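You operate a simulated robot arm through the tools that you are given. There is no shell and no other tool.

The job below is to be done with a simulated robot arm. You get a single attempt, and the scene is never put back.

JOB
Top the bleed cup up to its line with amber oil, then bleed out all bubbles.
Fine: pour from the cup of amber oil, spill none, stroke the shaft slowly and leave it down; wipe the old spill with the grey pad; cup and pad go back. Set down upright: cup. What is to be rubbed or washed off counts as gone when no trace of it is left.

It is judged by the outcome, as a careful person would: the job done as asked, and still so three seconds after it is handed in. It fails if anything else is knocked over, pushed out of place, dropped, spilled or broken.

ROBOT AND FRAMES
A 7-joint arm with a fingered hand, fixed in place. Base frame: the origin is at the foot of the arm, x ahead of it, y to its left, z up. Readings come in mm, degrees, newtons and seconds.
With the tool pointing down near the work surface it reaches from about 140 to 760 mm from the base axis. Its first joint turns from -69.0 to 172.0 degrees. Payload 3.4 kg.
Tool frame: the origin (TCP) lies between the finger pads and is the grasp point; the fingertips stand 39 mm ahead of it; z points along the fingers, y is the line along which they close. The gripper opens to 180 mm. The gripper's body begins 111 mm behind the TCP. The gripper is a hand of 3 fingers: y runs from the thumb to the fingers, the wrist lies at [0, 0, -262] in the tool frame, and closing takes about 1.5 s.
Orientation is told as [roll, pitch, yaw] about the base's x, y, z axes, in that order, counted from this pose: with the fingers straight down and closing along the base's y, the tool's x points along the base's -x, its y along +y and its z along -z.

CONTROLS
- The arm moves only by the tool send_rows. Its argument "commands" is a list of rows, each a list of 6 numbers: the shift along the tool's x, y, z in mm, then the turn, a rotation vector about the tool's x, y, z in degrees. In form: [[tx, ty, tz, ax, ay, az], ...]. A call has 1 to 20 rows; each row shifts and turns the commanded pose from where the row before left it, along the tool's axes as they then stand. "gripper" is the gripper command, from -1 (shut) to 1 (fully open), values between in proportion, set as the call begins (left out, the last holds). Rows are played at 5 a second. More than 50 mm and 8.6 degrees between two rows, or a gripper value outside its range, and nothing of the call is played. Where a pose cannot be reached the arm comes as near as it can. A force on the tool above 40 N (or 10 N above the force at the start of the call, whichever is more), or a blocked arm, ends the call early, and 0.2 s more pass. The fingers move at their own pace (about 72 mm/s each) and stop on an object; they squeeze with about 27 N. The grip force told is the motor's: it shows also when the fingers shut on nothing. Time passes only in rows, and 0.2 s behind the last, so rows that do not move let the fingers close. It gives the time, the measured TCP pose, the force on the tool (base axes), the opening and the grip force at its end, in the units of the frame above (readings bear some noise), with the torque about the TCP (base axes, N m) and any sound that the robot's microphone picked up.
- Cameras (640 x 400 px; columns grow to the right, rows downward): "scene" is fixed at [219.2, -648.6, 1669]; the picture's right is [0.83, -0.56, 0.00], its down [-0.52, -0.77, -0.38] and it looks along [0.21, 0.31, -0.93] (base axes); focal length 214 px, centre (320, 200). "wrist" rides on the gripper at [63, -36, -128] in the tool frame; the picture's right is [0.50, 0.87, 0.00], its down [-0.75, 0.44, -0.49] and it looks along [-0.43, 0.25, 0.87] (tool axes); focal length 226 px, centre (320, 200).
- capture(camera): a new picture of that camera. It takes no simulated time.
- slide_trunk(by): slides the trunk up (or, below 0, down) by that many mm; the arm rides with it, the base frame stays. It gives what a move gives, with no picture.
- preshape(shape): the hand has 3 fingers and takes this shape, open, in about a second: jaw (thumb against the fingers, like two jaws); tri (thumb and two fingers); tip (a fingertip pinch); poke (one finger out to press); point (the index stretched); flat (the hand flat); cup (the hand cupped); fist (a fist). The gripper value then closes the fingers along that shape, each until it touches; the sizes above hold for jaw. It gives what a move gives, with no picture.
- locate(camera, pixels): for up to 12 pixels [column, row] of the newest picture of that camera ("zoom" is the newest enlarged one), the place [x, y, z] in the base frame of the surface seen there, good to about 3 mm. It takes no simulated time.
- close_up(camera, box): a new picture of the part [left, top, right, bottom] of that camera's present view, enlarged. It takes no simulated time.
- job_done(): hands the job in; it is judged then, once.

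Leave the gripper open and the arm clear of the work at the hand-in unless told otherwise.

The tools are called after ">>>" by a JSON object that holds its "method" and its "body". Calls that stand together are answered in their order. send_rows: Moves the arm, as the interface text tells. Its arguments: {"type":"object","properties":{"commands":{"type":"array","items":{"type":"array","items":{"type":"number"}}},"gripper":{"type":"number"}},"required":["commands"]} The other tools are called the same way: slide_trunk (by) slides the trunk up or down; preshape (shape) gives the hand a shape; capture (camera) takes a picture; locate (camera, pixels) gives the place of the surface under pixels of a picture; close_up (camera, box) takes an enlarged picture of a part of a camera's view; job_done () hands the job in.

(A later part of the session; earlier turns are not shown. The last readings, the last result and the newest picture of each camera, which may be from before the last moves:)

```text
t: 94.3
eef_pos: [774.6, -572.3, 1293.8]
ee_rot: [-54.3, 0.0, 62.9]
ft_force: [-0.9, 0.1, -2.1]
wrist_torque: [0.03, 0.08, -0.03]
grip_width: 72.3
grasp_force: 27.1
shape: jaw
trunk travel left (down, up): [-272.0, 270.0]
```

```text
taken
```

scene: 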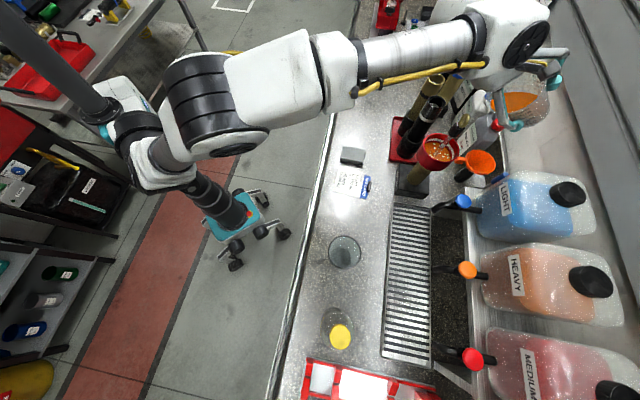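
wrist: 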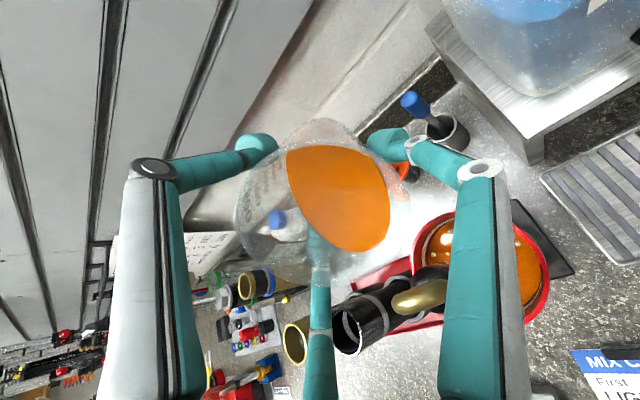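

The knob now shows at (420,297), clear of both fingers. I lower 25 mm more.

>>> {"method": "slide_trunk", "body": {"by": -25}}

>>> {"method": "capture", "body": {"camera": "wrist"}}

>>> {"method": "capture", "body": {"camera": "scene"}}

```text
t: 95.0
eef_pos: [773.2, -573.8, 1268.5]
ee_rot: [-54.3, 0.0, 63.0]
ft_force: [-1.4, 0.5, -1.5]
wrist_torque: [0.03, 0.06, 0.0]
grip_width: 72.0
grasp_force: 26.9
shape: jaw
trunk travel left (down, up): [-247.0, 295.0]
```

```text
taken
```

wrist: 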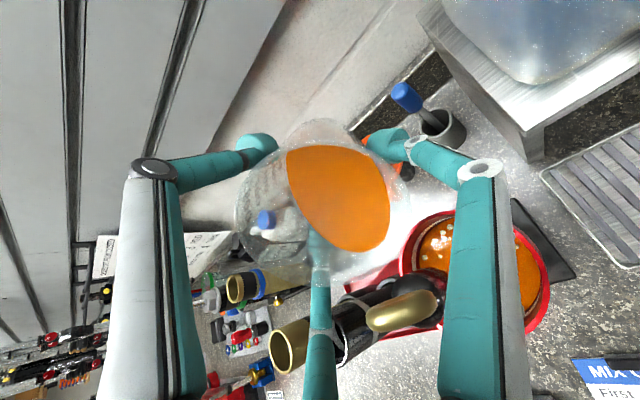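

```text
taken
```

scene: 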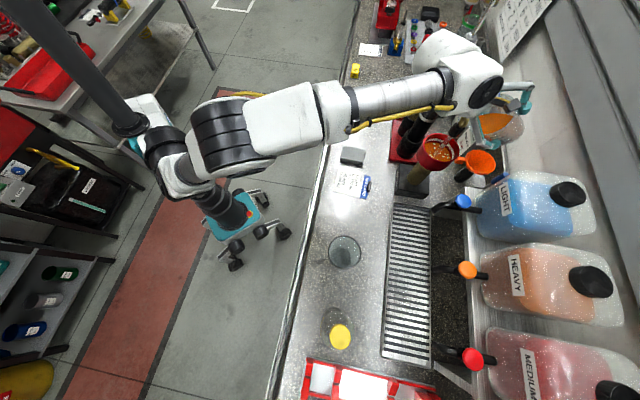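

The scene camera can still see the bleed cup at (437,152), which helps. The lip is about 25 mm from the shaft axis; I'll add 5 mm of margin outward and tilt 2° more, to 56°, keeping the lip in place.

>>> {"method": "send_rows", "body": {"commands": [[0, -1.5, 2, 0, 0, 0], [0, -1.5, 2, 0, 0, 0], [0, -0.54, -0.78, 1, 0, 0], [0, -0.54, -0.78, 1, 0, 0], [0, 0, 0, 0, 0, 0], [0, 0, 0, 0, 0, 0]]}}

>>> {"method": "close_up", "body": {"camera": "scene", "box": [400, 90, 530, 190]}}

>>> {"method": "close_up", "body": {"camera": "wrist", "box": [240, 110, 560, 330]}}

```text
t: 96.4
eef_pos: [778.7, -574.9, 1268.1]
ee_rot: [-56.1, 0.0, 63.0]
ft_force: [-0.3, 1.4, -2.9]
wrist_torque: [0.02, 0.06, 0.0]
grip_width: 71.7
grasp_force: 27.2
shape: jaw
trunk travel left (down, up): [-247.0, 295.0]
```

```text
4.00 times, centred on (465, 140) of scene
```

zoom: 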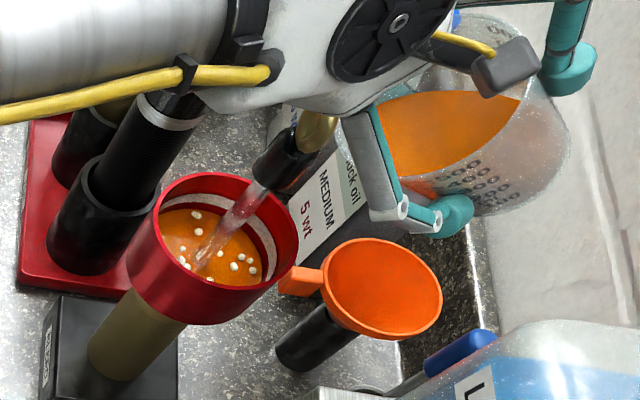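

```text
1.82 times, centred on (400, 220) of wrist
```

zoom: 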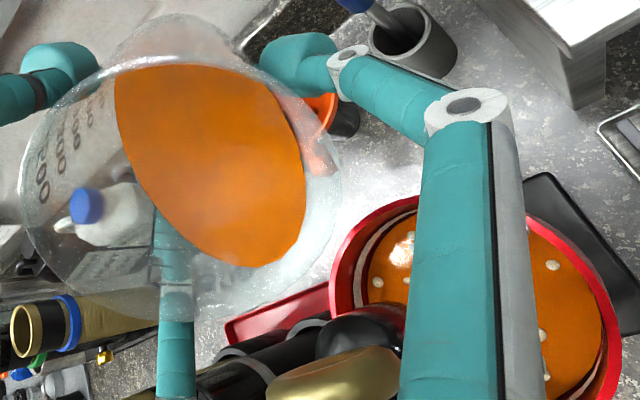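

The view is good: the oil's edge in the beaker is only a few mm from the lip at 56°. I'll go on by 1° steps with pauses, starting with 2° more, and watch for the first flow.

>>> {"method": "send_rows", "body": {"commands": [[0, -0.54, -0.78, 1, 0, 0], [0, 0, 0, 0, 0, 0], [0, 0, 0, 0, 0, 0], [0, -0.54, -0.78, 1, 0, 0], [0, 0, 0, 0, 0, 0], [0, 0, 0, 0, 0, 0], [0, 0, 0, 0, 0, 0]]}}

>>> {"method": "close_up", "body": {"camera": "scene", "box": [400, 90, 530, 190]}}

>>> {"method": "close_up", "body": {"camera": "wrist", "box": [240, 110, 560, 330]}}

```text
t: 98.0
eef_pos: [778.0, -574.7, 1270.4]
ee_rot: [-58.1, 0.1, 63.0]
ft_force: [0.0, -0.1, -2.0]
wrist_torque: [0.02, 0.05, -0.03]
grip_width: 72.0
grasp_force: 27.4
shape: jaw
trunk travel left (down, up): [-247.0, 295.0]
```

```text
4.00 times, centred on (465, 140) of scene
```

zoom: 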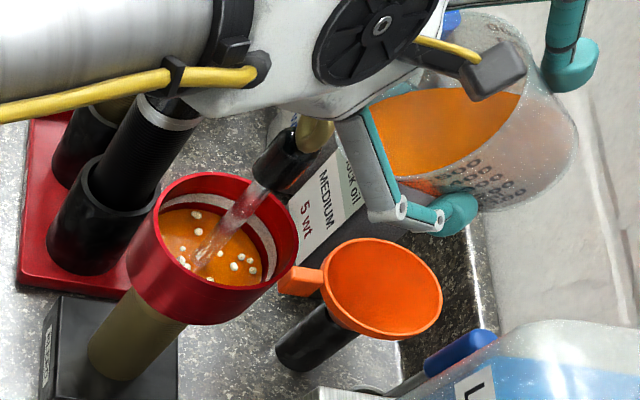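

```text
1.82 times, centred on (400, 220) of wrist
```

zoom: 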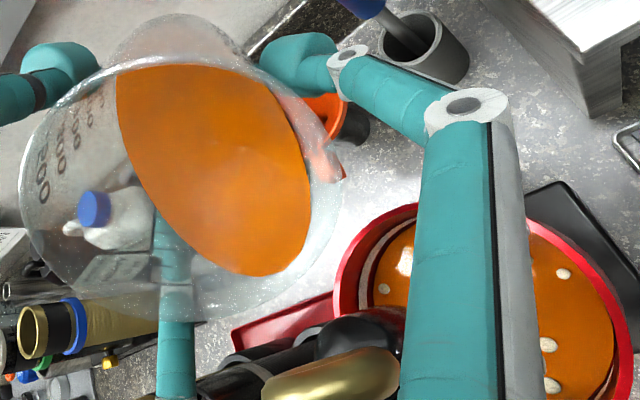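

No flow yet at 58°; the oil edge is approaching the lip. Two more 1° steps.

>>> {"method": "send_rows", "body": {"commands": [[0, -0.54, -0.78, 1, 0, 0], [0, 0, 0, 0, 0, 0], [0, 0, 0, 0, 0, 0], [0, 0, 0, 0, 0, 0], [0, -0.54, -0.78, 1, 0, 0], [0, 0, 0, 0, 0, 0], [0, 0, 0, 0, 0, 0], [0, 0, 0, 0, 0, 0]]}}

>>> {"method": "close_up", "body": {"camera": "scene", "box": [400, 90, 530, 190]}}

>>> {"method": "close_up", "body": {"camera": "wrist", "box": [240, 110, 560, 330]}}

```text
t: 99.8
eef_pos: [778.6, -574.4, 1271.8]
ee_rot: [-60.2, 0.1, 63.0]
ft_force: [0.2, -0.1, -2.4]
wrist_torque: [0.03, 0.08, 0.01]
grip_width: 72.3
grasp_force: 27.7
shape: jaw
trunk travel left (down, up): [-247.0, 295.0]
```

```text
4.00 times, centred on (465, 140) of scene
```

zoom: 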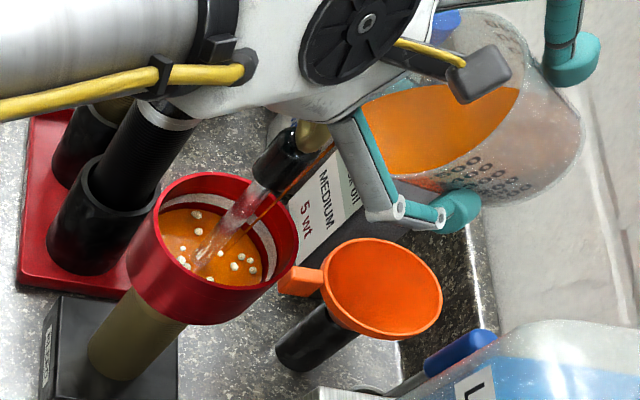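

```text
1.82 times, centred on (400, 220) of wrist
```

zoom: 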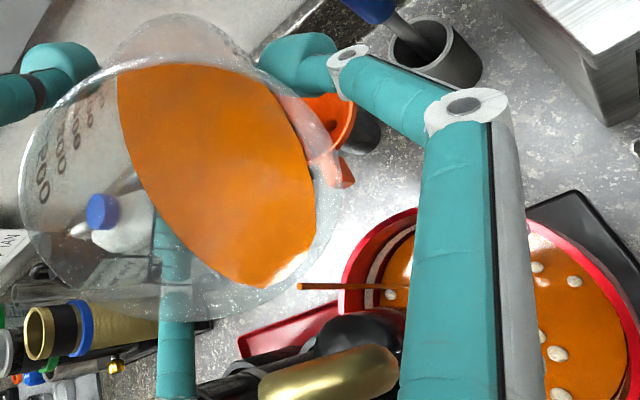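

A thin stream is falling from the lip into the bleed cup (wrist zoom (300,287) to (405,288)), landing inside. I'll hold here for two seconds and see how it flows.

>>> {"method": "send_rows", "body": {"commands": [[0, 0, 0, 0, 0, 0], [0, 0, 0, 0, 0, 0], [0, 0, 0, 0, 0, 0], [0, 0, 0, 0, 0, 0], [0, 0, 0, 0, 0, 0], [0, 0, 0, 0, 0, 0], [0, 0, 0, 0, 0, 0], [0, 0, 0, 0, 0, 0]]}}

>>> {"method": "close_up", "body": {"camera": "scene", "box": [416, 128, 464, 172]}}

>>> {"method": "locate", "body": {"camera": "zoom", "pixels": [[350, 280], [380, 210], [200, 190], [300, 250], [240, 160]]}}

>>> {"method": "close_up", "body": {"camera": "wrist", "box": [240, 110, 560, 330]}}

```text
t: 101.6
eef_pos: [777.4, -573.6, 1271.9]
ee_rot: [-60.0, 0.1, 63.1]
ft_force: [0.8, -0.3, -1.9]
wrist_torque: [0.07, 0.06, -0.03]
grip_width: 72.2
grasp_force: 27.2
shape: jaw
trunk travel left (down, up): [-247.0, 295.0]
```

```text
9.09 times, centred on (440, 150) of scene
```

zoom: 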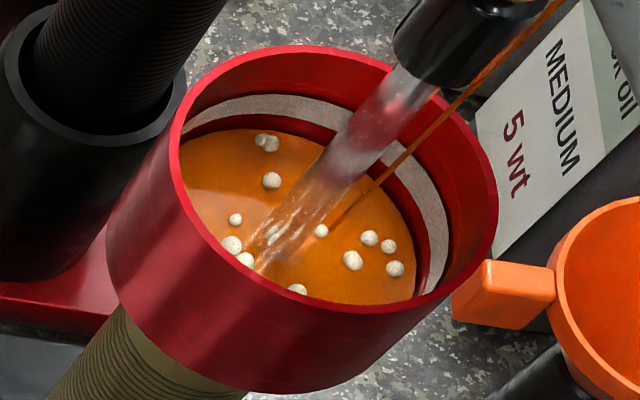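

```text
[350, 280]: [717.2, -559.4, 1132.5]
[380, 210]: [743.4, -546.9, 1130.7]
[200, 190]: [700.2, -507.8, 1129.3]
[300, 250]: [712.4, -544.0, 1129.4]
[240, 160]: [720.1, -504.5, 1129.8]
```

```text
1.82 times, centred on (400, 220) of wrist
```

zoom: 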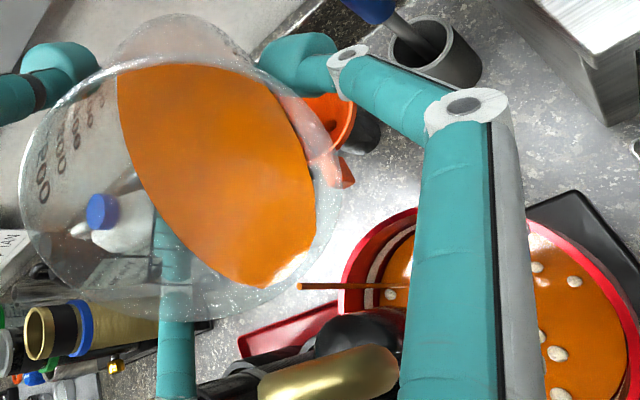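

The stream lands well inside, by the shaft, and the level is still near 1130. I'll tilt 2° more and hold.

>>> {"method": "send_rows", "body": {"commands": [[0, -0.54, -0.78, 1, 0, 0], [0, 0, 0, 0, 0, 0], [0, 0, 0, 0, 0, 0], [0, -0.54, -0.78, 1, 0, 0], [0, 0, 0, 0, 0, 0], [0, 0, 0, 0, 0, 0], [0, 0, 0, 0, 0, 0], [0, 0, 0, 0, 0, 0], [0, 0, 0, 0, 0, 0]]}}

>>> {"method": "close_up", "body": {"camera": "scene", "box": [416, 128, 464, 172]}}

>>> {"method": "locate", "body": {"camera": "zoom", "pixels": [[350, 280], [380, 210], [200, 190], [300, 270], [240, 160]]}}

>>> {"method": "close_up", "body": {"camera": "wrist", "box": [240, 110, 560, 330]}}

```text
t: 103.6
eef_pos: [776.5, -574.3, 1272.6]
ee_rot: [-62.2, 0.1, 63.0]
ft_force: [0.2, -0.6, -1.5]
wrist_torque: [0.03, 0.03, 0.03]
grip_width: 72.3
grasp_force: 27.5
shape: jaw
trunk travel left (down, up): [-247.0, 295.0]
```

```text
9.09 times, centred on (440, 150) of scene
```

zoom: 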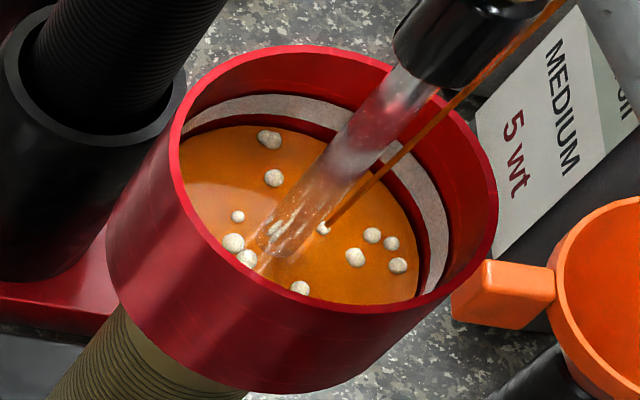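

```text
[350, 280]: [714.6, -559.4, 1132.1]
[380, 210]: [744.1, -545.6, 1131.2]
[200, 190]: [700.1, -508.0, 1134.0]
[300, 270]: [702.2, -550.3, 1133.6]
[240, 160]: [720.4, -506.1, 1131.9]
```

```text
1.82 times, centred on (400, 220) of wrist
```

zoom: 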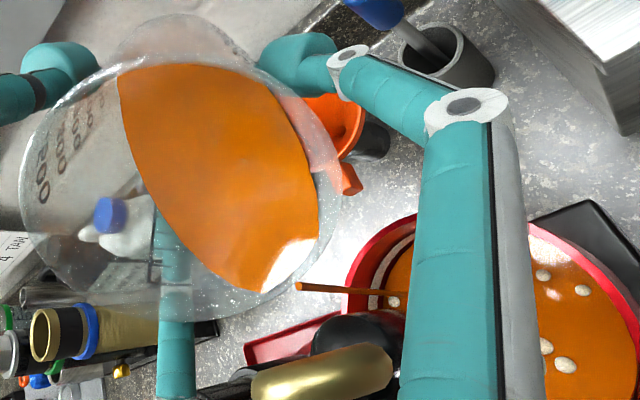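

The level has begun to rise (≈1132) and the red gap is narrowing. I hold 2 s more to see the flow rate at this tilt.

>>> {"method": "send_rows", "body": {"commands": [[0, 0, 0, 0, 0, 0], [0, 0, 0, 0, 0, 0], [0, 0, 0, 0, 0, 0], [0, 0, 0, 0, 0, 0], [0, 0, 0, 0, 0, 0], [0, 0, 0, 0, 0, 0], [0, 0, 0, 0, 0, 0], [0, 0, 0, 0, 0, 0], [0, 0, 0, 0, 0, 0], [0, 0, 0, 0, 0, 0]]}}

>>> {"method": "close_up", "body": {"camera": "scene", "box": [416, 128, 464, 172]}}

>>> {"method": "locate", "body": {"camera": "zoom", "pixels": [[350, 280], [380, 210], [200, 190], [300, 270], [240, 160], [330, 180], [220, 200]]}}

```text
t: 105.8
eef_pos: [777.6, -573.2, 1273.0]
ee_rot: [-62.2, 0.1, 63.0]
ft_force: [0.6, 0.6, -2.5]
wrist_torque: [0.06, 0.06, -0.01]
grip_width: 72.6
grasp_force: 27.2
shape: jaw
trunk travel left (down, up): [-247.0, 295.0]
```

```text
9.09 times, centred on (440, 150) of scene
```

zoom: 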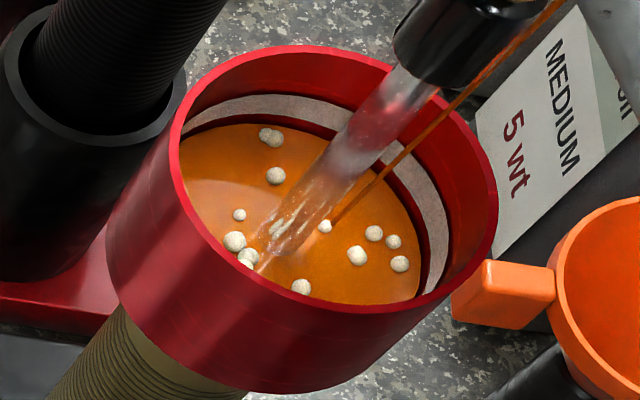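

```text
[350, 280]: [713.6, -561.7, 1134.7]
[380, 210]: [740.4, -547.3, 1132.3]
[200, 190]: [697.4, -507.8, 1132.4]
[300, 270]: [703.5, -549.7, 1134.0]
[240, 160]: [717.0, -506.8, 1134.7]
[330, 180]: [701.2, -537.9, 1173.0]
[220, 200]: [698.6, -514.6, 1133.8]
```

The level is about 1133.5. I add 2° more and hold 2 s.

>>> {"method": "send_rows", "body": {"commands": [[0, -0.54, -0.78, 1, 0, 0], [0, 0, 0, 0, 0, 0], [0, 0, 0, 0, 0, 0], [0, -0.54, -0.78, 1, 0, 0], [0, 0, 0, 0, 0, 0], [0, 0, 0, 0, 0, 0], [0, 0, 0, 0, 0, 0], [0, 0, 0, 0, 0, 0], [0, 0, 0, 0, 0, 0], [0, 0, 0, 0, 0, 0]]}}

>>> {"method": "close_up", "body": {"camera": "scene", "box": [416, 128, 464, 172]}}

>>> {"method": "locate", "body": {"camera": "zoom", "pixels": [[330, 280], [385, 210], [200, 190], [300, 270], [240, 160], [375, 260], [220, 200], [190, 160], [320, 155], [230, 220]]}}

>>> {"method": "close_up", "body": {"camera": "wrist", "box": [240, 110, 560, 330]}}

```text
t: 108.0
eef_pos: [775.8, -572.8, 1276.1]
ee_rot: [-64.1, 0.2, 63.1]
ft_force: [0.1, 0.0, -2.5]
wrist_torque: [0.01, 0.08, 0.01]
grip_width: 72.0
grasp_force: 26.8
shape: jaw
trunk travel left (down, up): [-247.0, 295.0]
```

```text
9.09 times, centred on (440, 150) of scene
```

zoom: 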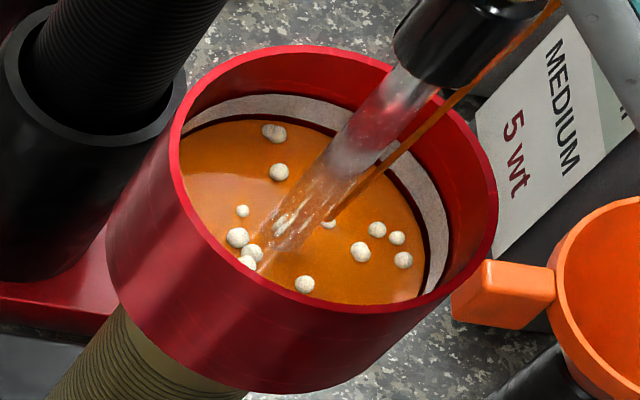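

```text
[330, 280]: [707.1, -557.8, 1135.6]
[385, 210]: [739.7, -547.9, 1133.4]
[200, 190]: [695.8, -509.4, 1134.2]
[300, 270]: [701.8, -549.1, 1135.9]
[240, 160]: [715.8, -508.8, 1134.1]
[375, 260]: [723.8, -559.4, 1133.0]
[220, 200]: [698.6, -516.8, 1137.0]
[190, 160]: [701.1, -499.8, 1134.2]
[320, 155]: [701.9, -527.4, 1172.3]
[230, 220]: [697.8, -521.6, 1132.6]
```

```text
1.82 times, centred on (400, 220) of wrist
```

zoom: 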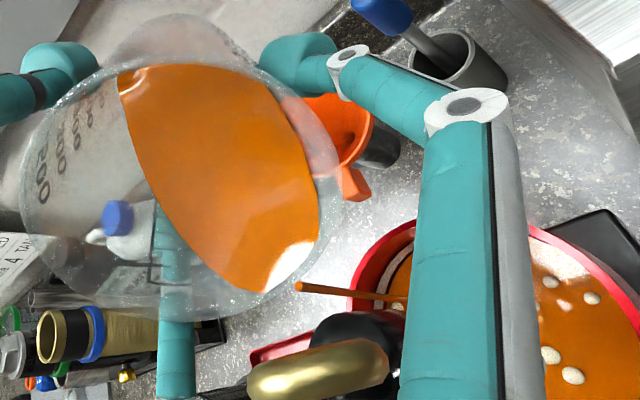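

The level is about 1134.5, just under the ring's lower edge, so about 7 mm is still to go. I'll tilt 2° more and hold 2.5 s.

>>> {"method": "send_rows", "body": {"commands": [[0, -0.52, -0.8, 1, 0, 0], [0, 0, 0, 0, 0, 0], [0, 0, 0, 0, 0, 0], [0, -0.52, -0.8, 1, 0, 0], [0, 0, 0, 0, 0, 0], [0, 0, 0, 0, 0, 0], [0, 0, 0, 0, 0, 0], [0, 0, 0, 0, 0, 0], [0, 0, 0, 0, 0, 0], [0, 0, 0, 0, 0, 0], [0, 0, 0, 0, 0, 0], [0, 0, 0, 0, 0, 0]]}}

>>> {"method": "close_up", "body": {"camera": "scene", "box": [416, 128, 464, 172]}}

>>> {"method": "locate", "body": {"camera": "zoom", "pixels": [[330, 280], [385, 210], [200, 190], [300, 270], [240, 160], [375, 260], [220, 200], [190, 160], [230, 220]]}}

>>> {"method": "close_up", "body": {"camera": "wrist", "box": [240, 110, 560, 330]}}

```text
t: 110.6
eef_pos: [775.7, -573.3, 1275.7]
ee_rot: [-66.1, 0.2, 63.1]
ft_force: [0.0, 0.4, -1.4]
wrist_torque: [0.07, 0.01, 0.02]
grip_width: 72.1
grasp_force: 27.3
shape: jaw
trunk travel left (down, up): [-247.0, 295.0]
```

```text
9.09 times, centred on (440, 150) of scene
```

zoom: 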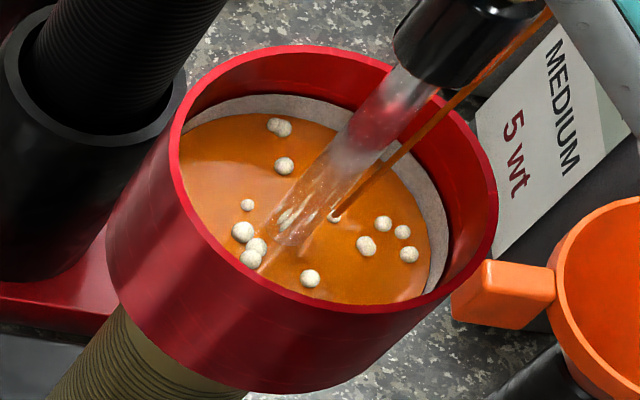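

```text
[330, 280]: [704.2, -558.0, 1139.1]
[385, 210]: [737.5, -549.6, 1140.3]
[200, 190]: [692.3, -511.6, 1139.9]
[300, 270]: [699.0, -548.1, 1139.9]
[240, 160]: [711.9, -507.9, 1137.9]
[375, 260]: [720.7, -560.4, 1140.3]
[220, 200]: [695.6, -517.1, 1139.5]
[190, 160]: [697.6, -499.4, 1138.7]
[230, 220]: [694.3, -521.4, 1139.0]
```

```text
1.82 times, centred on (400, 220) of wrist
```

zoom: 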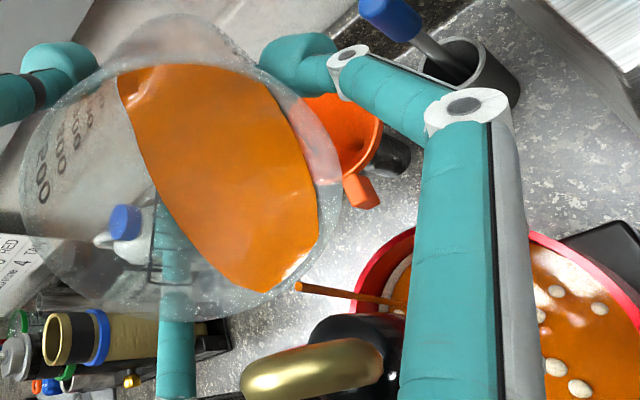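

The level jumped to about 1139.5, now inside the ring. I'll tilt back 6° right away to stop the flow, then measure.

>>> {"method": "send_rows", "body": {"commands": [[0, 1.04, 1.6, -2, 0, 0], [0, 1.04, 1.6, -2, 0, 0], [0, 1.04, 1.6, -2, 0, 0], [0, 0, 0, 0, 0, 0], [0, 0, 0, 0, 0, 0]]}}

>>> {"method": "close_up", "body": {"camera": "wrist", "box": [240, 110, 560, 330]}}

>>> {"method": "close_up", "body": {"camera": "scene", "box": [416, 128, 464, 172]}}

>>> {"method": "locate", "body": {"camera": "zoom", "pixels": [[330, 280], [385, 210], [200, 190], [300, 270], [240, 160], [375, 260], [220, 200], [190, 160], [230, 220], [260, 140], [400, 230], [340, 290]]}}

```text
t: 111.8
eef_pos: [778.2, -574.9, 1270.0]
ee_rot: [-60.0, 0.1, 63.0]
ft_force: [1.0, 0.6, -1.5]
wrist_torque: [0.01, 0.03, 0.02]
grip_width: 72.2
grasp_force: 27.0
shape: jaw
trunk travel left (down, up): [-247.0, 295.0]
```

```text
1.82 times, centred on (400, 220) of wrist
```

zoom: 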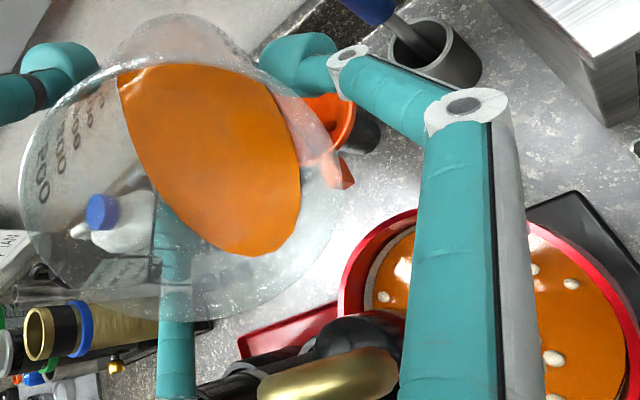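

```text
9.09 times, centred on (440, 150) of scene
```

zoom: 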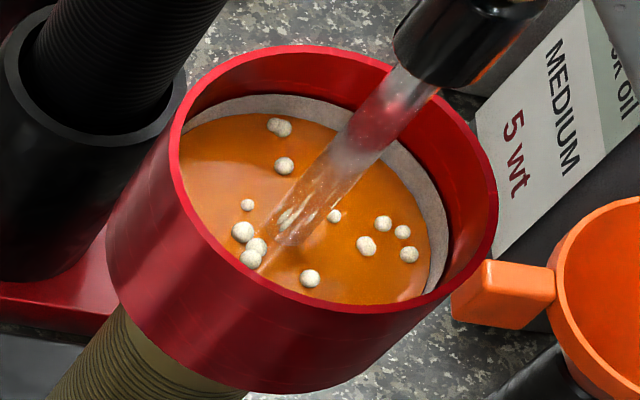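

```text
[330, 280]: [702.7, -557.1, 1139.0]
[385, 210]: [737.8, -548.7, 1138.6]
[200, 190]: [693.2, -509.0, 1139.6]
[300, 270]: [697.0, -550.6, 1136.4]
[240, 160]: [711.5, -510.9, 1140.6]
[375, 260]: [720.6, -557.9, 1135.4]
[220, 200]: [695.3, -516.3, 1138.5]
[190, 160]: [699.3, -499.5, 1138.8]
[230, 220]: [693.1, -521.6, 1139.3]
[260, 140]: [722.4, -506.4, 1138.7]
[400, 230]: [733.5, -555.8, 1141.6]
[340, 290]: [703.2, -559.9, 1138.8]
```

The flow has stopped, and the level is about 1139, at the lower part of the ring. Its middle is ≈1142, so I want about 2.5 mm more. I'll tilt to 65°, hold briefly, and look.

>>> {"method": "send_rows", "body": {"commands": [[0, -1.06, -1.58, 2, 0, 0], [0, -1.06, -1.58, 2, 0, 0], [0, -0.52, -0.8, 1, 0, 0], [0, 0, 0, 0, 0, 0], [0, 0, 0, 0, 0, 0], [0, 0, 0, 0, 0, 0]]}}

>>> {"method": "close_up", "body": {"camera": "wrist", "box": [240, 110, 560, 330]}}

>>> {"method": "close_up", "body": {"camera": "scene", "box": [416, 128, 464, 172]}}

>>> {"method": "locate", "body": {"camera": "zoom", "pixels": [[330, 280], [385, 210], [200, 190], [300, 270], [240, 160], [375, 260], [220, 200], [190, 160], [230, 220], [260, 140], [400, 230], [340, 290]]}}

```text
t: 113.2
eef_pos: [775.2, -573.9, 1276.2]
ee_rot: [-65.1, 0.2, 63.1]
ft_force: [-0.5, 0.1, -1.3]
wrist_torque: [0.07, 0.06, 0.01]
grip_width: 72.4
grasp_force: 27.1
shape: jaw
trunk travel left (down, up): [-247.0, 295.0]
```

```text
1.82 times, centred on (400, 220) of wrist
```

zoom: 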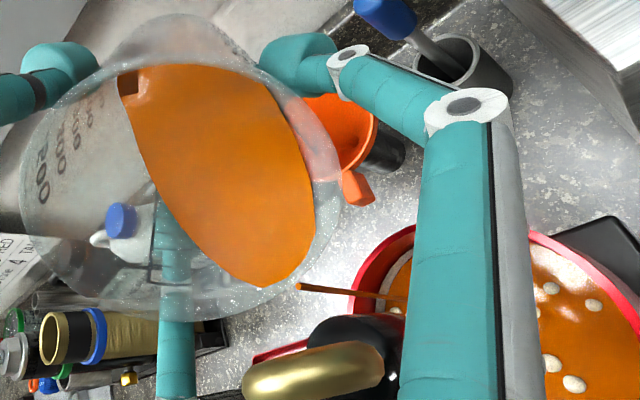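

```text
9.09 times, centred on (440, 150) of scene
```

zoom: 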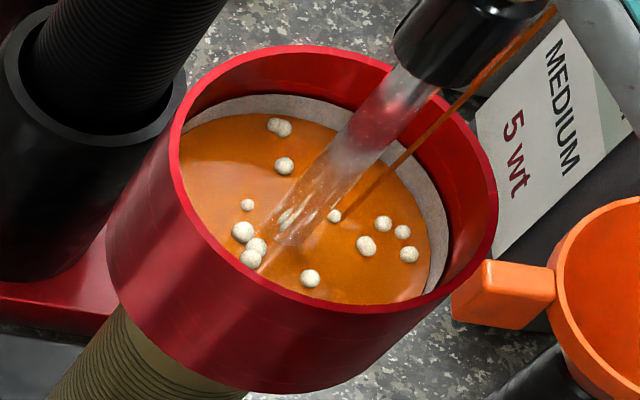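

```text
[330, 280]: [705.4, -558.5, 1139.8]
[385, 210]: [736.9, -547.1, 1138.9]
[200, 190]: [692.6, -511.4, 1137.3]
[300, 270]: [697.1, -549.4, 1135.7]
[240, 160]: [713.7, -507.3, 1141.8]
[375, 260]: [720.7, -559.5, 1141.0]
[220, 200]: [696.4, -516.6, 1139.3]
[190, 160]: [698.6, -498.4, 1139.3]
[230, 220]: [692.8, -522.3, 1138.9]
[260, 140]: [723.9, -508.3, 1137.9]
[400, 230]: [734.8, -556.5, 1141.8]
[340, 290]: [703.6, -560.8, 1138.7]
```

A thin stream runs again at 65° and the level is ≈1139. I hold about 1.2 s and look again.

>>> {"method": "send_rows", "body": {"commands": [[0, 0, 0, 0, 0, 0], [0, 0, 0, 0, 0, 0], [0, 0, 0, 0, 0, 0], [0, 0, 0, 0, 0, 0], [0, 0, 0, 0, 0, 0]]}}

>>> {"method": "close_up", "body": {"camera": "scene", "box": [416, 128, 464, 172]}}

>>> {"method": "locate", "body": {"camera": "zoom", "pixels": [[330, 280], [385, 210], [200, 190], [300, 270], [240, 160], [375, 260], [220, 200], [190, 160], [230, 220], [260, 140], [400, 230], [340, 290]]}}

```text
t: 114.4
eef_pos: [776.6, -574.2, 1274.2]
ee_rot: [-65.1, 0.2, 63.0]
ft_force: [0.5, -0.4, -1.9]
wrist_torque: [0.01, 0.07, -0.02]
grip_width: 72.3
grasp_force: 26.7
shape: jaw
trunk travel left (down, up): [-247.0, 295.0]
```

```text
9.09 times, centred on (440, 150) of scene
```

zoom: 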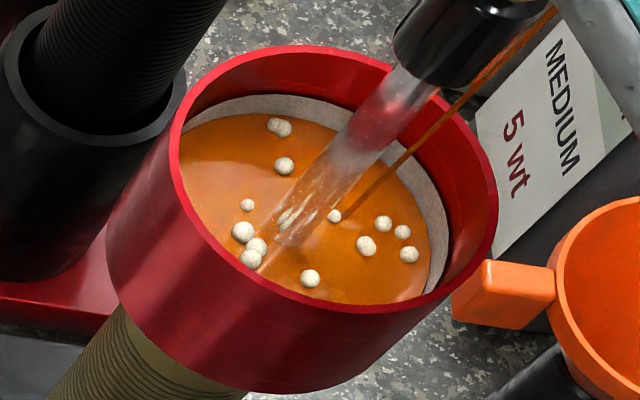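

```text
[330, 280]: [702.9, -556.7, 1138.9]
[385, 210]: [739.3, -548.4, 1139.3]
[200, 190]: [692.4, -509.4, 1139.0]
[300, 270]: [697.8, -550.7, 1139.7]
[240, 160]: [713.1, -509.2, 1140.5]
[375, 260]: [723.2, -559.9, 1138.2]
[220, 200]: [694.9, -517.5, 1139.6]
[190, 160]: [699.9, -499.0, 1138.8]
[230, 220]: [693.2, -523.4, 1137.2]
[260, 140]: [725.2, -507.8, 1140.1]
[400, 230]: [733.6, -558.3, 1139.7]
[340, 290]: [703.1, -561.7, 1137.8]
```

The flow is very slow here and the level has not changed. I'll tilt 1° more and hold 1 s.

>>> {"method": "send_rows", "body": {"commands": [[0, -0.52, -0.8, 1, 0, 0], [0, 0, 0, 0, 0, 0], [0, 0, 0, 0, 0, 0], [0, 0, 0, 0, 0, 0], [0, 0, 0, 0, 0, 0]]}}

>>> {"method": "close_up", "body": {"camera": "scene", "box": [416, 128, 464, 172]}}

>>> {"method": "locate", "body": {"camera": "zoom", "pixels": [[330, 280], [385, 210], [200, 190], [300, 270], [240, 160], [375, 260], [220, 200], [190, 160], [230, 220], [260, 140], [400, 230], [340, 290]]}}

```text
t: 115.6
eef_pos: [775.0, -573.6, 1277.6]
ee_rot: [-66.1, 0.2, 63.1]
ft_force: [-0.7, 0.6, -1.9]
wrist_torque: [-0.01, 0.06, 0.01]
grip_width: 72.4
grasp_force: 26.8
shape: jaw
trunk travel left (down, up): [-247.0, 295.0]
```

```text
9.09 times, centred on (440, 150) of scene
```

zoom: 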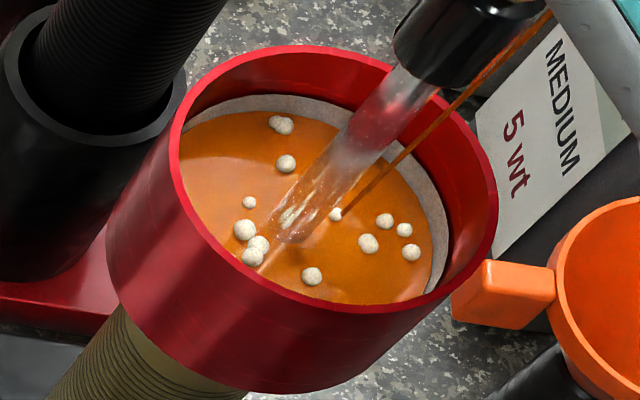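

```text
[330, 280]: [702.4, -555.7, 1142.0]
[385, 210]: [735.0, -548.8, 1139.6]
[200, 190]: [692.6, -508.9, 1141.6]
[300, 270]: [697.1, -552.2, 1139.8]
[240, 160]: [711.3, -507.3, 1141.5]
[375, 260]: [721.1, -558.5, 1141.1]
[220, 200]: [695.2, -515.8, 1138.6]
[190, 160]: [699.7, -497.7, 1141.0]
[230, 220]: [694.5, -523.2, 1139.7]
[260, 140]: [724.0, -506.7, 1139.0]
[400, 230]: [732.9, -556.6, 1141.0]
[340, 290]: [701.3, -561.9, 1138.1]
```

The level is about 1140.5–1141, near the ring's middle. I'll hold 0.4 s more and then tilt back 8°.

>>> {"method": "send_rows", "body": {"commands": [[0, 0, 0, 0, 0, 0], [0, 0, 0, 0, 0, 0], [0, 1.04, 1.6, -2, 0, 0], [0, 1.04, 1.6, -2, 0, 0], [0, 1.06, 1.58, -2, 0, 0], [0, 1.08, 1.56, -2, 0, 0], [0, 0, 0, 0, 0, 0], [0, 0, 0, 0, 0, 0], [0, 0, 0, 0, 0, 0]]}}

>>> {"method": "close_up", "body": {"camera": "wrist", "box": [240, 110, 560, 330]}}

>>> {"method": "close_up", "body": {"camera": "scene", "box": [416, 128, 464, 172]}}

>>> {"method": "locate", "body": {"camera": "zoom", "pixels": [[330, 280], [385, 210], [200, 190], [300, 270], [240, 160], [375, 260], [220, 200], [190, 160], [230, 220], [260, 140], [400, 230], [340, 290]]}}

```text
t: 117.6
eef_pos: [778.1, -575.0, 1269.5]
ee_rot: [-58.1, 0.1, 63.0]
ft_force: [0.6, 1.0, -2.4]
wrist_torque: [0.01, 0.06, -0.05]
grip_width: 72.1
grasp_force: 26.9
shape: jaw
trunk travel left (down, up): [-247.0, 295.0]
```

```text
1.82 times, centred on (400, 220) of wrist
```

zoom: 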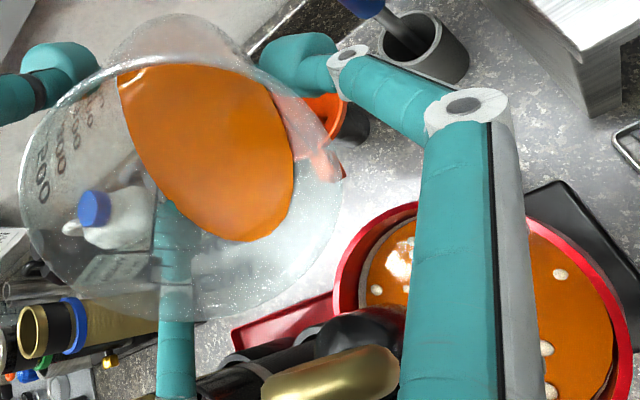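

```text
9.09 times, centred on (440, 150) of scene
```

zoom: 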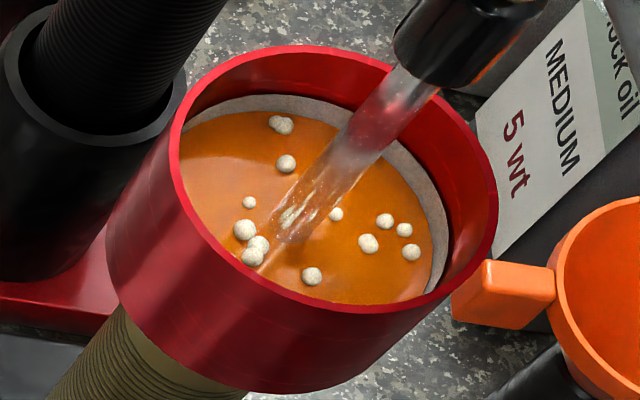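

```text
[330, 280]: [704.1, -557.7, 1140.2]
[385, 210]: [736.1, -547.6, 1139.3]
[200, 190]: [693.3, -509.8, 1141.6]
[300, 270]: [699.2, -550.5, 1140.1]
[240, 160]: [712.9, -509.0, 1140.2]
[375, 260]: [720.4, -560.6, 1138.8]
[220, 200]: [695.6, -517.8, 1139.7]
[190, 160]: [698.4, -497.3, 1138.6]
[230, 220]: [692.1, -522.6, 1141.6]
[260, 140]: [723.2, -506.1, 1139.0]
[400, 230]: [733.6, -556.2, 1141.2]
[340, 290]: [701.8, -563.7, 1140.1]
```

The flow stopped and the level reads ≈1140.2. I'll enlarge the ring more strongly to see how much of it stands above the oil.

>>> {"method": "close_up", "body": {"camera": "scene", "box": [422, 134, 440, 146]}}

>>> {"method": "close_up", "body": {"camera": "scene", "box": [444, 146, 462, 166]}}

```text
16.00 times, centred on (431, 140) of scene
```

zoom: 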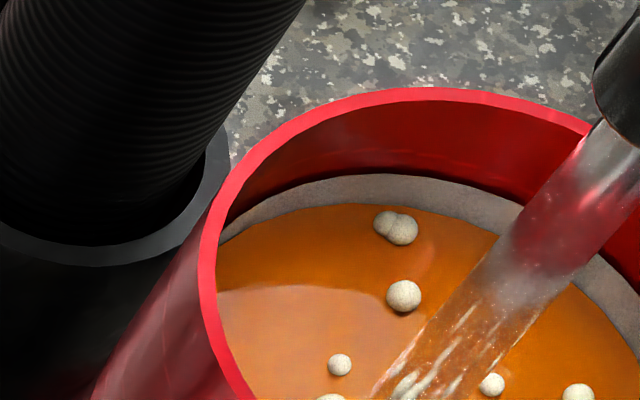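

```text
16.00 times, centred on (453, 156) of scene
```

zoom: 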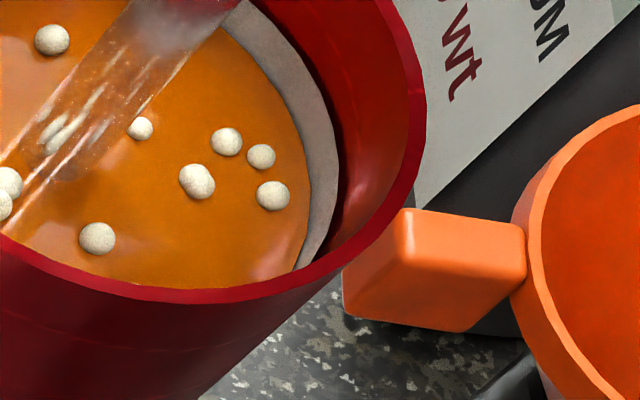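

I'll re-take the first enlargement and measure the ring's upper edge and the oil edge.

>>> {"method": "close_up", "body": {"camera": "scene", "box": [422, 134, 440, 146]}}

>>> {"method": "locate", "body": {"camera": "zoom", "pixels": [[380, 168], [380, 178], [380, 184], [380, 190], [380, 196], [380, 201], [380, 210], [380, 95], [470, 184], [470, 198], [470, 210], [470, 222]]}}

>>> {"method": "locate", "body": {"camera": "zoom", "pixels": [[300, 180], [300, 188], [300, 196], [300, 204], [300, 212], [300, 222], [330, 172], [330, 180], [330, 190], [330, 200], [330, 208], [330, 216]]}}

```text
16.00 times, centred on (431, 140) of scene
```

zoom: 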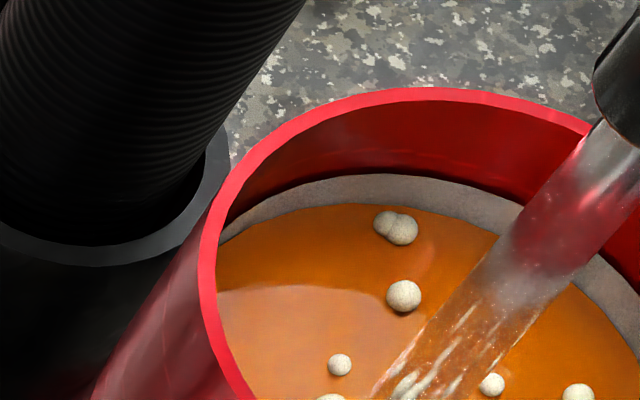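

```text
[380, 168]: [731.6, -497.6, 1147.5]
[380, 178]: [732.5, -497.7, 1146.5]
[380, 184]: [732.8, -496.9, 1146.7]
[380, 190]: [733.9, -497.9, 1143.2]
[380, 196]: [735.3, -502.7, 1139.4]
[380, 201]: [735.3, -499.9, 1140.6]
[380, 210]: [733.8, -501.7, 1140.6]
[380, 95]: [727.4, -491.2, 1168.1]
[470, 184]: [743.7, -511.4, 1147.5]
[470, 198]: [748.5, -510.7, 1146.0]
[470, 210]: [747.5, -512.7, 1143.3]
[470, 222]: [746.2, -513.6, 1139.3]
```

```text
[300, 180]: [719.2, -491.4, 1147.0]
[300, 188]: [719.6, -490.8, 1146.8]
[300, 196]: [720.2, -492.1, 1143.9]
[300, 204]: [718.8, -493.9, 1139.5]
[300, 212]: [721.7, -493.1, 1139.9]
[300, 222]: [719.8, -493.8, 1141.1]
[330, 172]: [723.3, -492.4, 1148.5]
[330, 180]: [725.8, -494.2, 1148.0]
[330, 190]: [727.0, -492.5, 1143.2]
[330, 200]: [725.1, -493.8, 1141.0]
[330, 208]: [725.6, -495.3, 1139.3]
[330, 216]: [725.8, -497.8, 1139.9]
```

The ring spans about 1137 to 1147 and the oil is at ≈1140.3, slightly below its middle. I'll add a touch more: tilt to 66°, hold about 1 s, then look.

>>> {"method": "send_rows", "body": {"commands": [[0, -1.08, -1.56, 2, 0, 0], [0, -1.06, -1.58, 2, 0, 0], [0, -1.04, -1.6, 2, 0, 0], [0, -1.04, -1.6, 2, 0, 0], [0, 0, 0, 0, 0, 0], [0, 0, 0, 0, 0, 0], [0, 0, 0, 0, 0, 0]]}}

>>> {"method": "close_up", "body": {"camera": "wrist", "box": [240, 110, 560, 330]}}

>>> {"method": "close_up", "body": {"camera": "scene", "box": [416, 128, 464, 172]}}

>>> {"method": "locate", "body": {"camera": "zoom", "pixels": [[330, 280], [385, 210], [200, 190], [300, 270], [240, 160], [375, 260], [220, 200], [190, 160], [230, 220], [260, 140], [400, 230], [340, 290]]}}

```text
t: 119.2
eef_pos: [775.4, -574.6, 1277.7]
ee_rot: [-66.1, 0.1, 63.1]
ft_force: [0.2, -0.9, -1.8]
wrist_torque: [0.02, 0.03, -0.02]
grip_width: 72.0
grasp_force: 26.9
shape: jaw
trunk travel left (down, up): [-247.0, 295.0]
```

```text
1.82 times, centred on (400, 220) of wrist
```

zoom: 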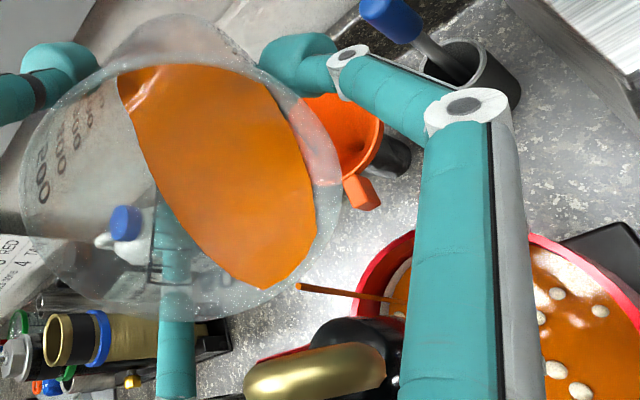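

```text
9.09 times, centred on (440, 150) of scene
```

zoom: 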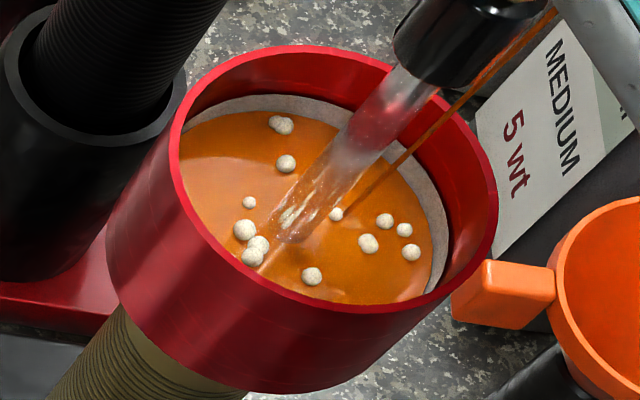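

```text
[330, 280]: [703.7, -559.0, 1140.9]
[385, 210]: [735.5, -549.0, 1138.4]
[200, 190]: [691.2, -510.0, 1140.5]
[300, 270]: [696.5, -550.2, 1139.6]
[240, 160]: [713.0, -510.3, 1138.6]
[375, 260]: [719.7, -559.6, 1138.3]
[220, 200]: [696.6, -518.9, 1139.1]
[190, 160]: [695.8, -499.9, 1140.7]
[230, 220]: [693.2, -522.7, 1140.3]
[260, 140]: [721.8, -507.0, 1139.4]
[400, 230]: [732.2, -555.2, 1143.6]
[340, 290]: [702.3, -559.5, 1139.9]
```

A thin stream runs, very slow; the bubbles have not moved. I hold 1.6 s more.

>>> {"method": "send_rows", "body": {"commands": [[0, 0, 0, 0, 0, 0], [0, 0, 0, 0, 0, 0], [0, 0, 0, 0, 0, 0], [0, 0, 0, 0, 0, 0], [0, 0, 0, 0, 0, 0], [0, 0, 0, 0, 0, 0], [0, 0, 0, 0, 0, 0]]}}

>>> {"method": "close_up", "body": {"camera": "scene", "box": [416, 128, 464, 172]}}

>>> {"method": "locate", "body": {"camera": "zoom", "pixels": [[330, 280], [385, 210], [200, 190], [300, 270], [240, 160], [375, 260], [220, 200], [190, 160], [230, 220], [260, 140], [400, 230], [340, 290]]}}

```text
t: 120.8
eef_pos: [776.1, -574.1, 1277.9]
ee_rot: [-66.1, 0.1, 63.0]
ft_force: [0.0, -0.4, -2.0]
wrist_torque: [0.03, 0.04, 0.01]
grip_width: 72.2
grasp_force: 26.8
shape: jaw
trunk travel left (down, up): [-247.0, 295.0]
```

```text
9.09 times, centred on (440, 150) of scene
```

zoom: 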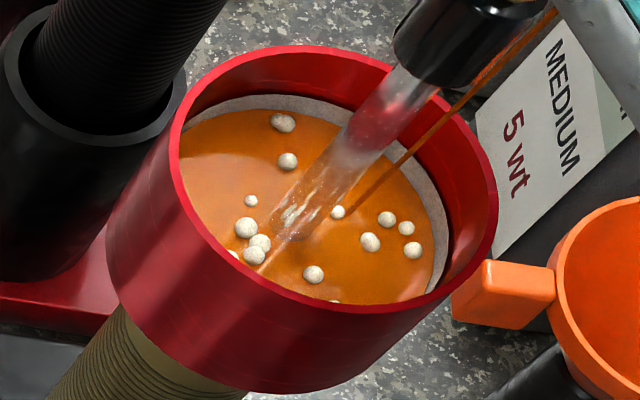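

```text
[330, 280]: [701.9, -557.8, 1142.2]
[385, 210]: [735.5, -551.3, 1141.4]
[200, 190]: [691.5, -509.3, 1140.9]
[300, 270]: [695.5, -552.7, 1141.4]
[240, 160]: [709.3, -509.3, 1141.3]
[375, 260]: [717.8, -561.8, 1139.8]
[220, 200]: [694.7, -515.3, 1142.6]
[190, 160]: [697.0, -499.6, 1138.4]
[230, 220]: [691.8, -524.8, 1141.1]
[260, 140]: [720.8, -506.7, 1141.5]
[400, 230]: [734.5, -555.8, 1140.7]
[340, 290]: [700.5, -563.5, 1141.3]
```

The level is now ≈1141, near the ring's middle. I tilt back 12° with the lip held in place to end the pour.

>>> {"method": "send_rows", "body": {"commands": [[0, 1.04, 1.6, -2, 0, 0], [0, 1.04, 1.6, -2, 0, 0], [0, 1.06, 1.58, -2, 0, 0], [0, 1.08, 1.56, -2, 0, 0], [0, 1.08, 1.56, -2, 0, 0], [0, 1.08, 1.56, -2, 0, 0], [0, 0, 0, 0, 0, 0], [0, 0, 0, 0, 0, 0], [0, 0, 0, 0, 0, 0]]}}

>>> {"method": "close_up", "body": {"camera": "wrist", "box": [240, 110, 560, 330]}}

>>> {"method": "close_up", "body": {"camera": "scene", "box": [416, 128, 464, 172]}}

>>> {"method": "locate", "body": {"camera": "zoom", "pixels": [[330, 280], [385, 210], [200, 190], [300, 270], [240, 160], [375, 260], [220, 200], [190, 160], [230, 220], [260, 140], [400, 230], [340, 290]]}}

```text
t: 122.8
eef_pos: [779.8, -575.1, 1266.1]
ee_rot: [-54.1, 0.1, 63.0]
ft_force: [-0.8, 0.5, -1.7]
wrist_torque: [0.05, 0.03, 0.0]
grip_width: 72.4
grasp_force: 26.8
shape: jaw
trunk travel left (down, up): [-247.0, 295.0]
```

```text
1.82 times, centred on (400, 220) of wrist
```

zoom: 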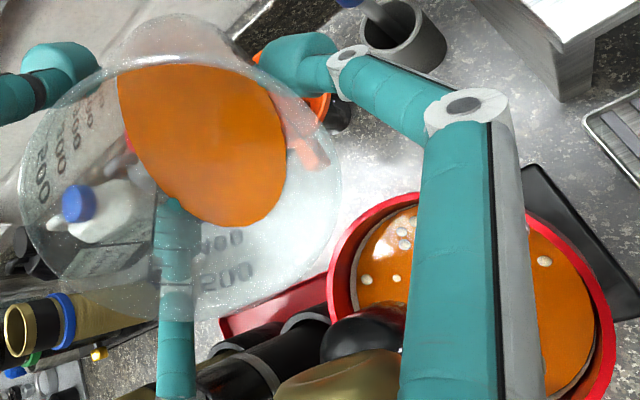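

```text
9.09 times, centred on (440, 150) of scene
```

zoom: 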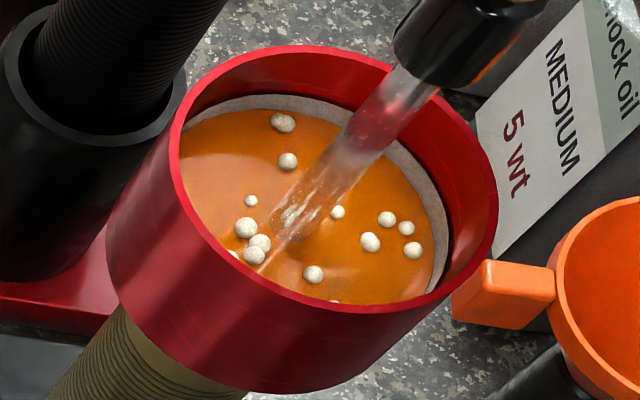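

```text
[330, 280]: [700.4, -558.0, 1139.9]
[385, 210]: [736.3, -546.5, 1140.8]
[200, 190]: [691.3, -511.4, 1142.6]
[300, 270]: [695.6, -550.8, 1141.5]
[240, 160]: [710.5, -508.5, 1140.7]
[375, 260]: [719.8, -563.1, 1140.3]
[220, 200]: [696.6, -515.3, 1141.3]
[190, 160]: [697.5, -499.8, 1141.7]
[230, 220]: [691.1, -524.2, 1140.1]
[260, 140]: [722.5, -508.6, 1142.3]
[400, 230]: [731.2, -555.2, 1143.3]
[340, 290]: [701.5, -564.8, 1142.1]
```

The pour is finished with the level at ≈1141.4. I raise the trunk 145 mm to lift the beaker clear of the shaft, in two steps.

>>> {"method": "slide_trunk", "body": {"by": 60}}

>>> {"method": "slide_trunk", "body": {"by": 85}}

>>> {"method": "capture", "body": {"camera": "scene"}}

>>> {"method": "capture", "body": {"camera": "wrist"}}

```text
t: 123.8
eef_pos: [781.3, -576.0, 1325.3]
ee_rot: [-54.0, 0.2, 63.0]
ft_force: [0.3, 0.6, -2.1]
wrist_torque: [0.01, 0.05, 0.01]
grip_width: 72.1
grasp_force: 26.6
shape: jaw
trunk travel left (down, up): [-307.0, 235.0]
```

```text
t: 125.0
eef_pos: [781.5, -576.4, 1410.2]
ee_rot: [-54.0, 0.0, 63.0]
ft_force: [0.3, 0.2, -1.6]
wrist_torque: [0.01, 0.0, 0.01]
grip_width: 72.4
grasp_force: 27.3
shape: jaw
trunk travel left (down, up): [-392.0, 150.0]
```

```text
taken
```

scene: 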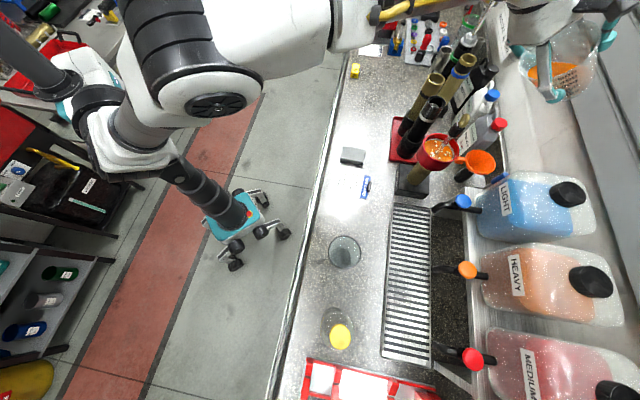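

```text
taken
```

wrist: 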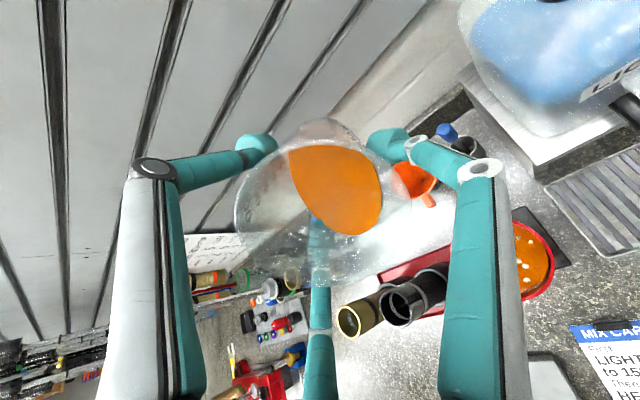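

The beaker is clear above. The bench where the spill was also looks clean in the scene view. I move back inward along the same line by about 300 mm.

>>> {"method": "send_rows", "body": {"commands": [[0, 2.4, -3.2, 0, 0, 0], [0, 4.7, -6.5, 0, 0, 0], [0, 7.1, -9.7, 0, 0, 0], [0, 8.8, -12.1, 0, 0, 0], [0, 10.6, -14.6, 0, 0, 0], [0, 10.6, -14.6, 0, 0, 0], [0, 10.6, -14.6, 0, 0, 0], [0, 10.6, -14.6, 0, 0, 0], [0, 10.6, -14.6, 0, 0, 0], [0, 10.6, -14.6, 0, 0, 0], [0, 10.6, -14.6, 0, 0, 0], [0, 10.6, -14.6, 0, 0, 0], [0, 10.6, -14.6, 0, 0, 0], [0, 10.6, -14.6, 0, 0, 0], [0, 10.6, -14.6, 0, 0, 0], [0, 10.6, -14.6, 0, 0, 0], [0, 8.8, -12.1, 0, 0, 0], [0, 7.1, -9.7, 0, 0, 0], [0, 4.7, -6.5, 0, 0, 0], [0, 2.4, -3.2, 0, 0, 0]]}}

>>> {"method": "capture", "body": {"camera": "scene"}}

```text
t: 129.2
eef_pos: [516.9, -441.6, 1411.1]
ee_rot: [-54.2, 0.1, 63.0]
ft_force: [0.8, -0.4, -0.8]
wrist_torque: [0.03, 0.05, -0.03]
grip_width: 72.5
grasp_force: 26.8
shape: jaw
trunk travel left (down, up): [-392.0, 150.0]
```

```text
taken
```

scene: 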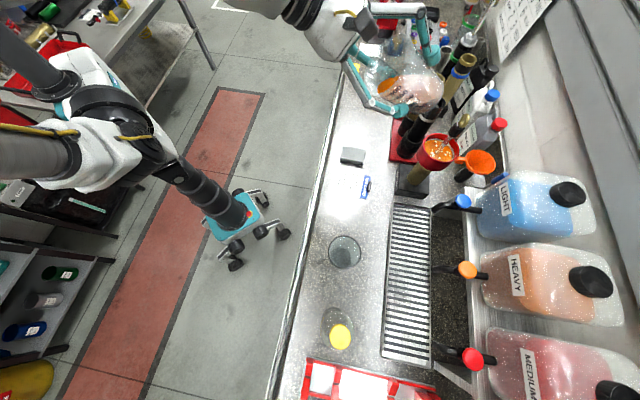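

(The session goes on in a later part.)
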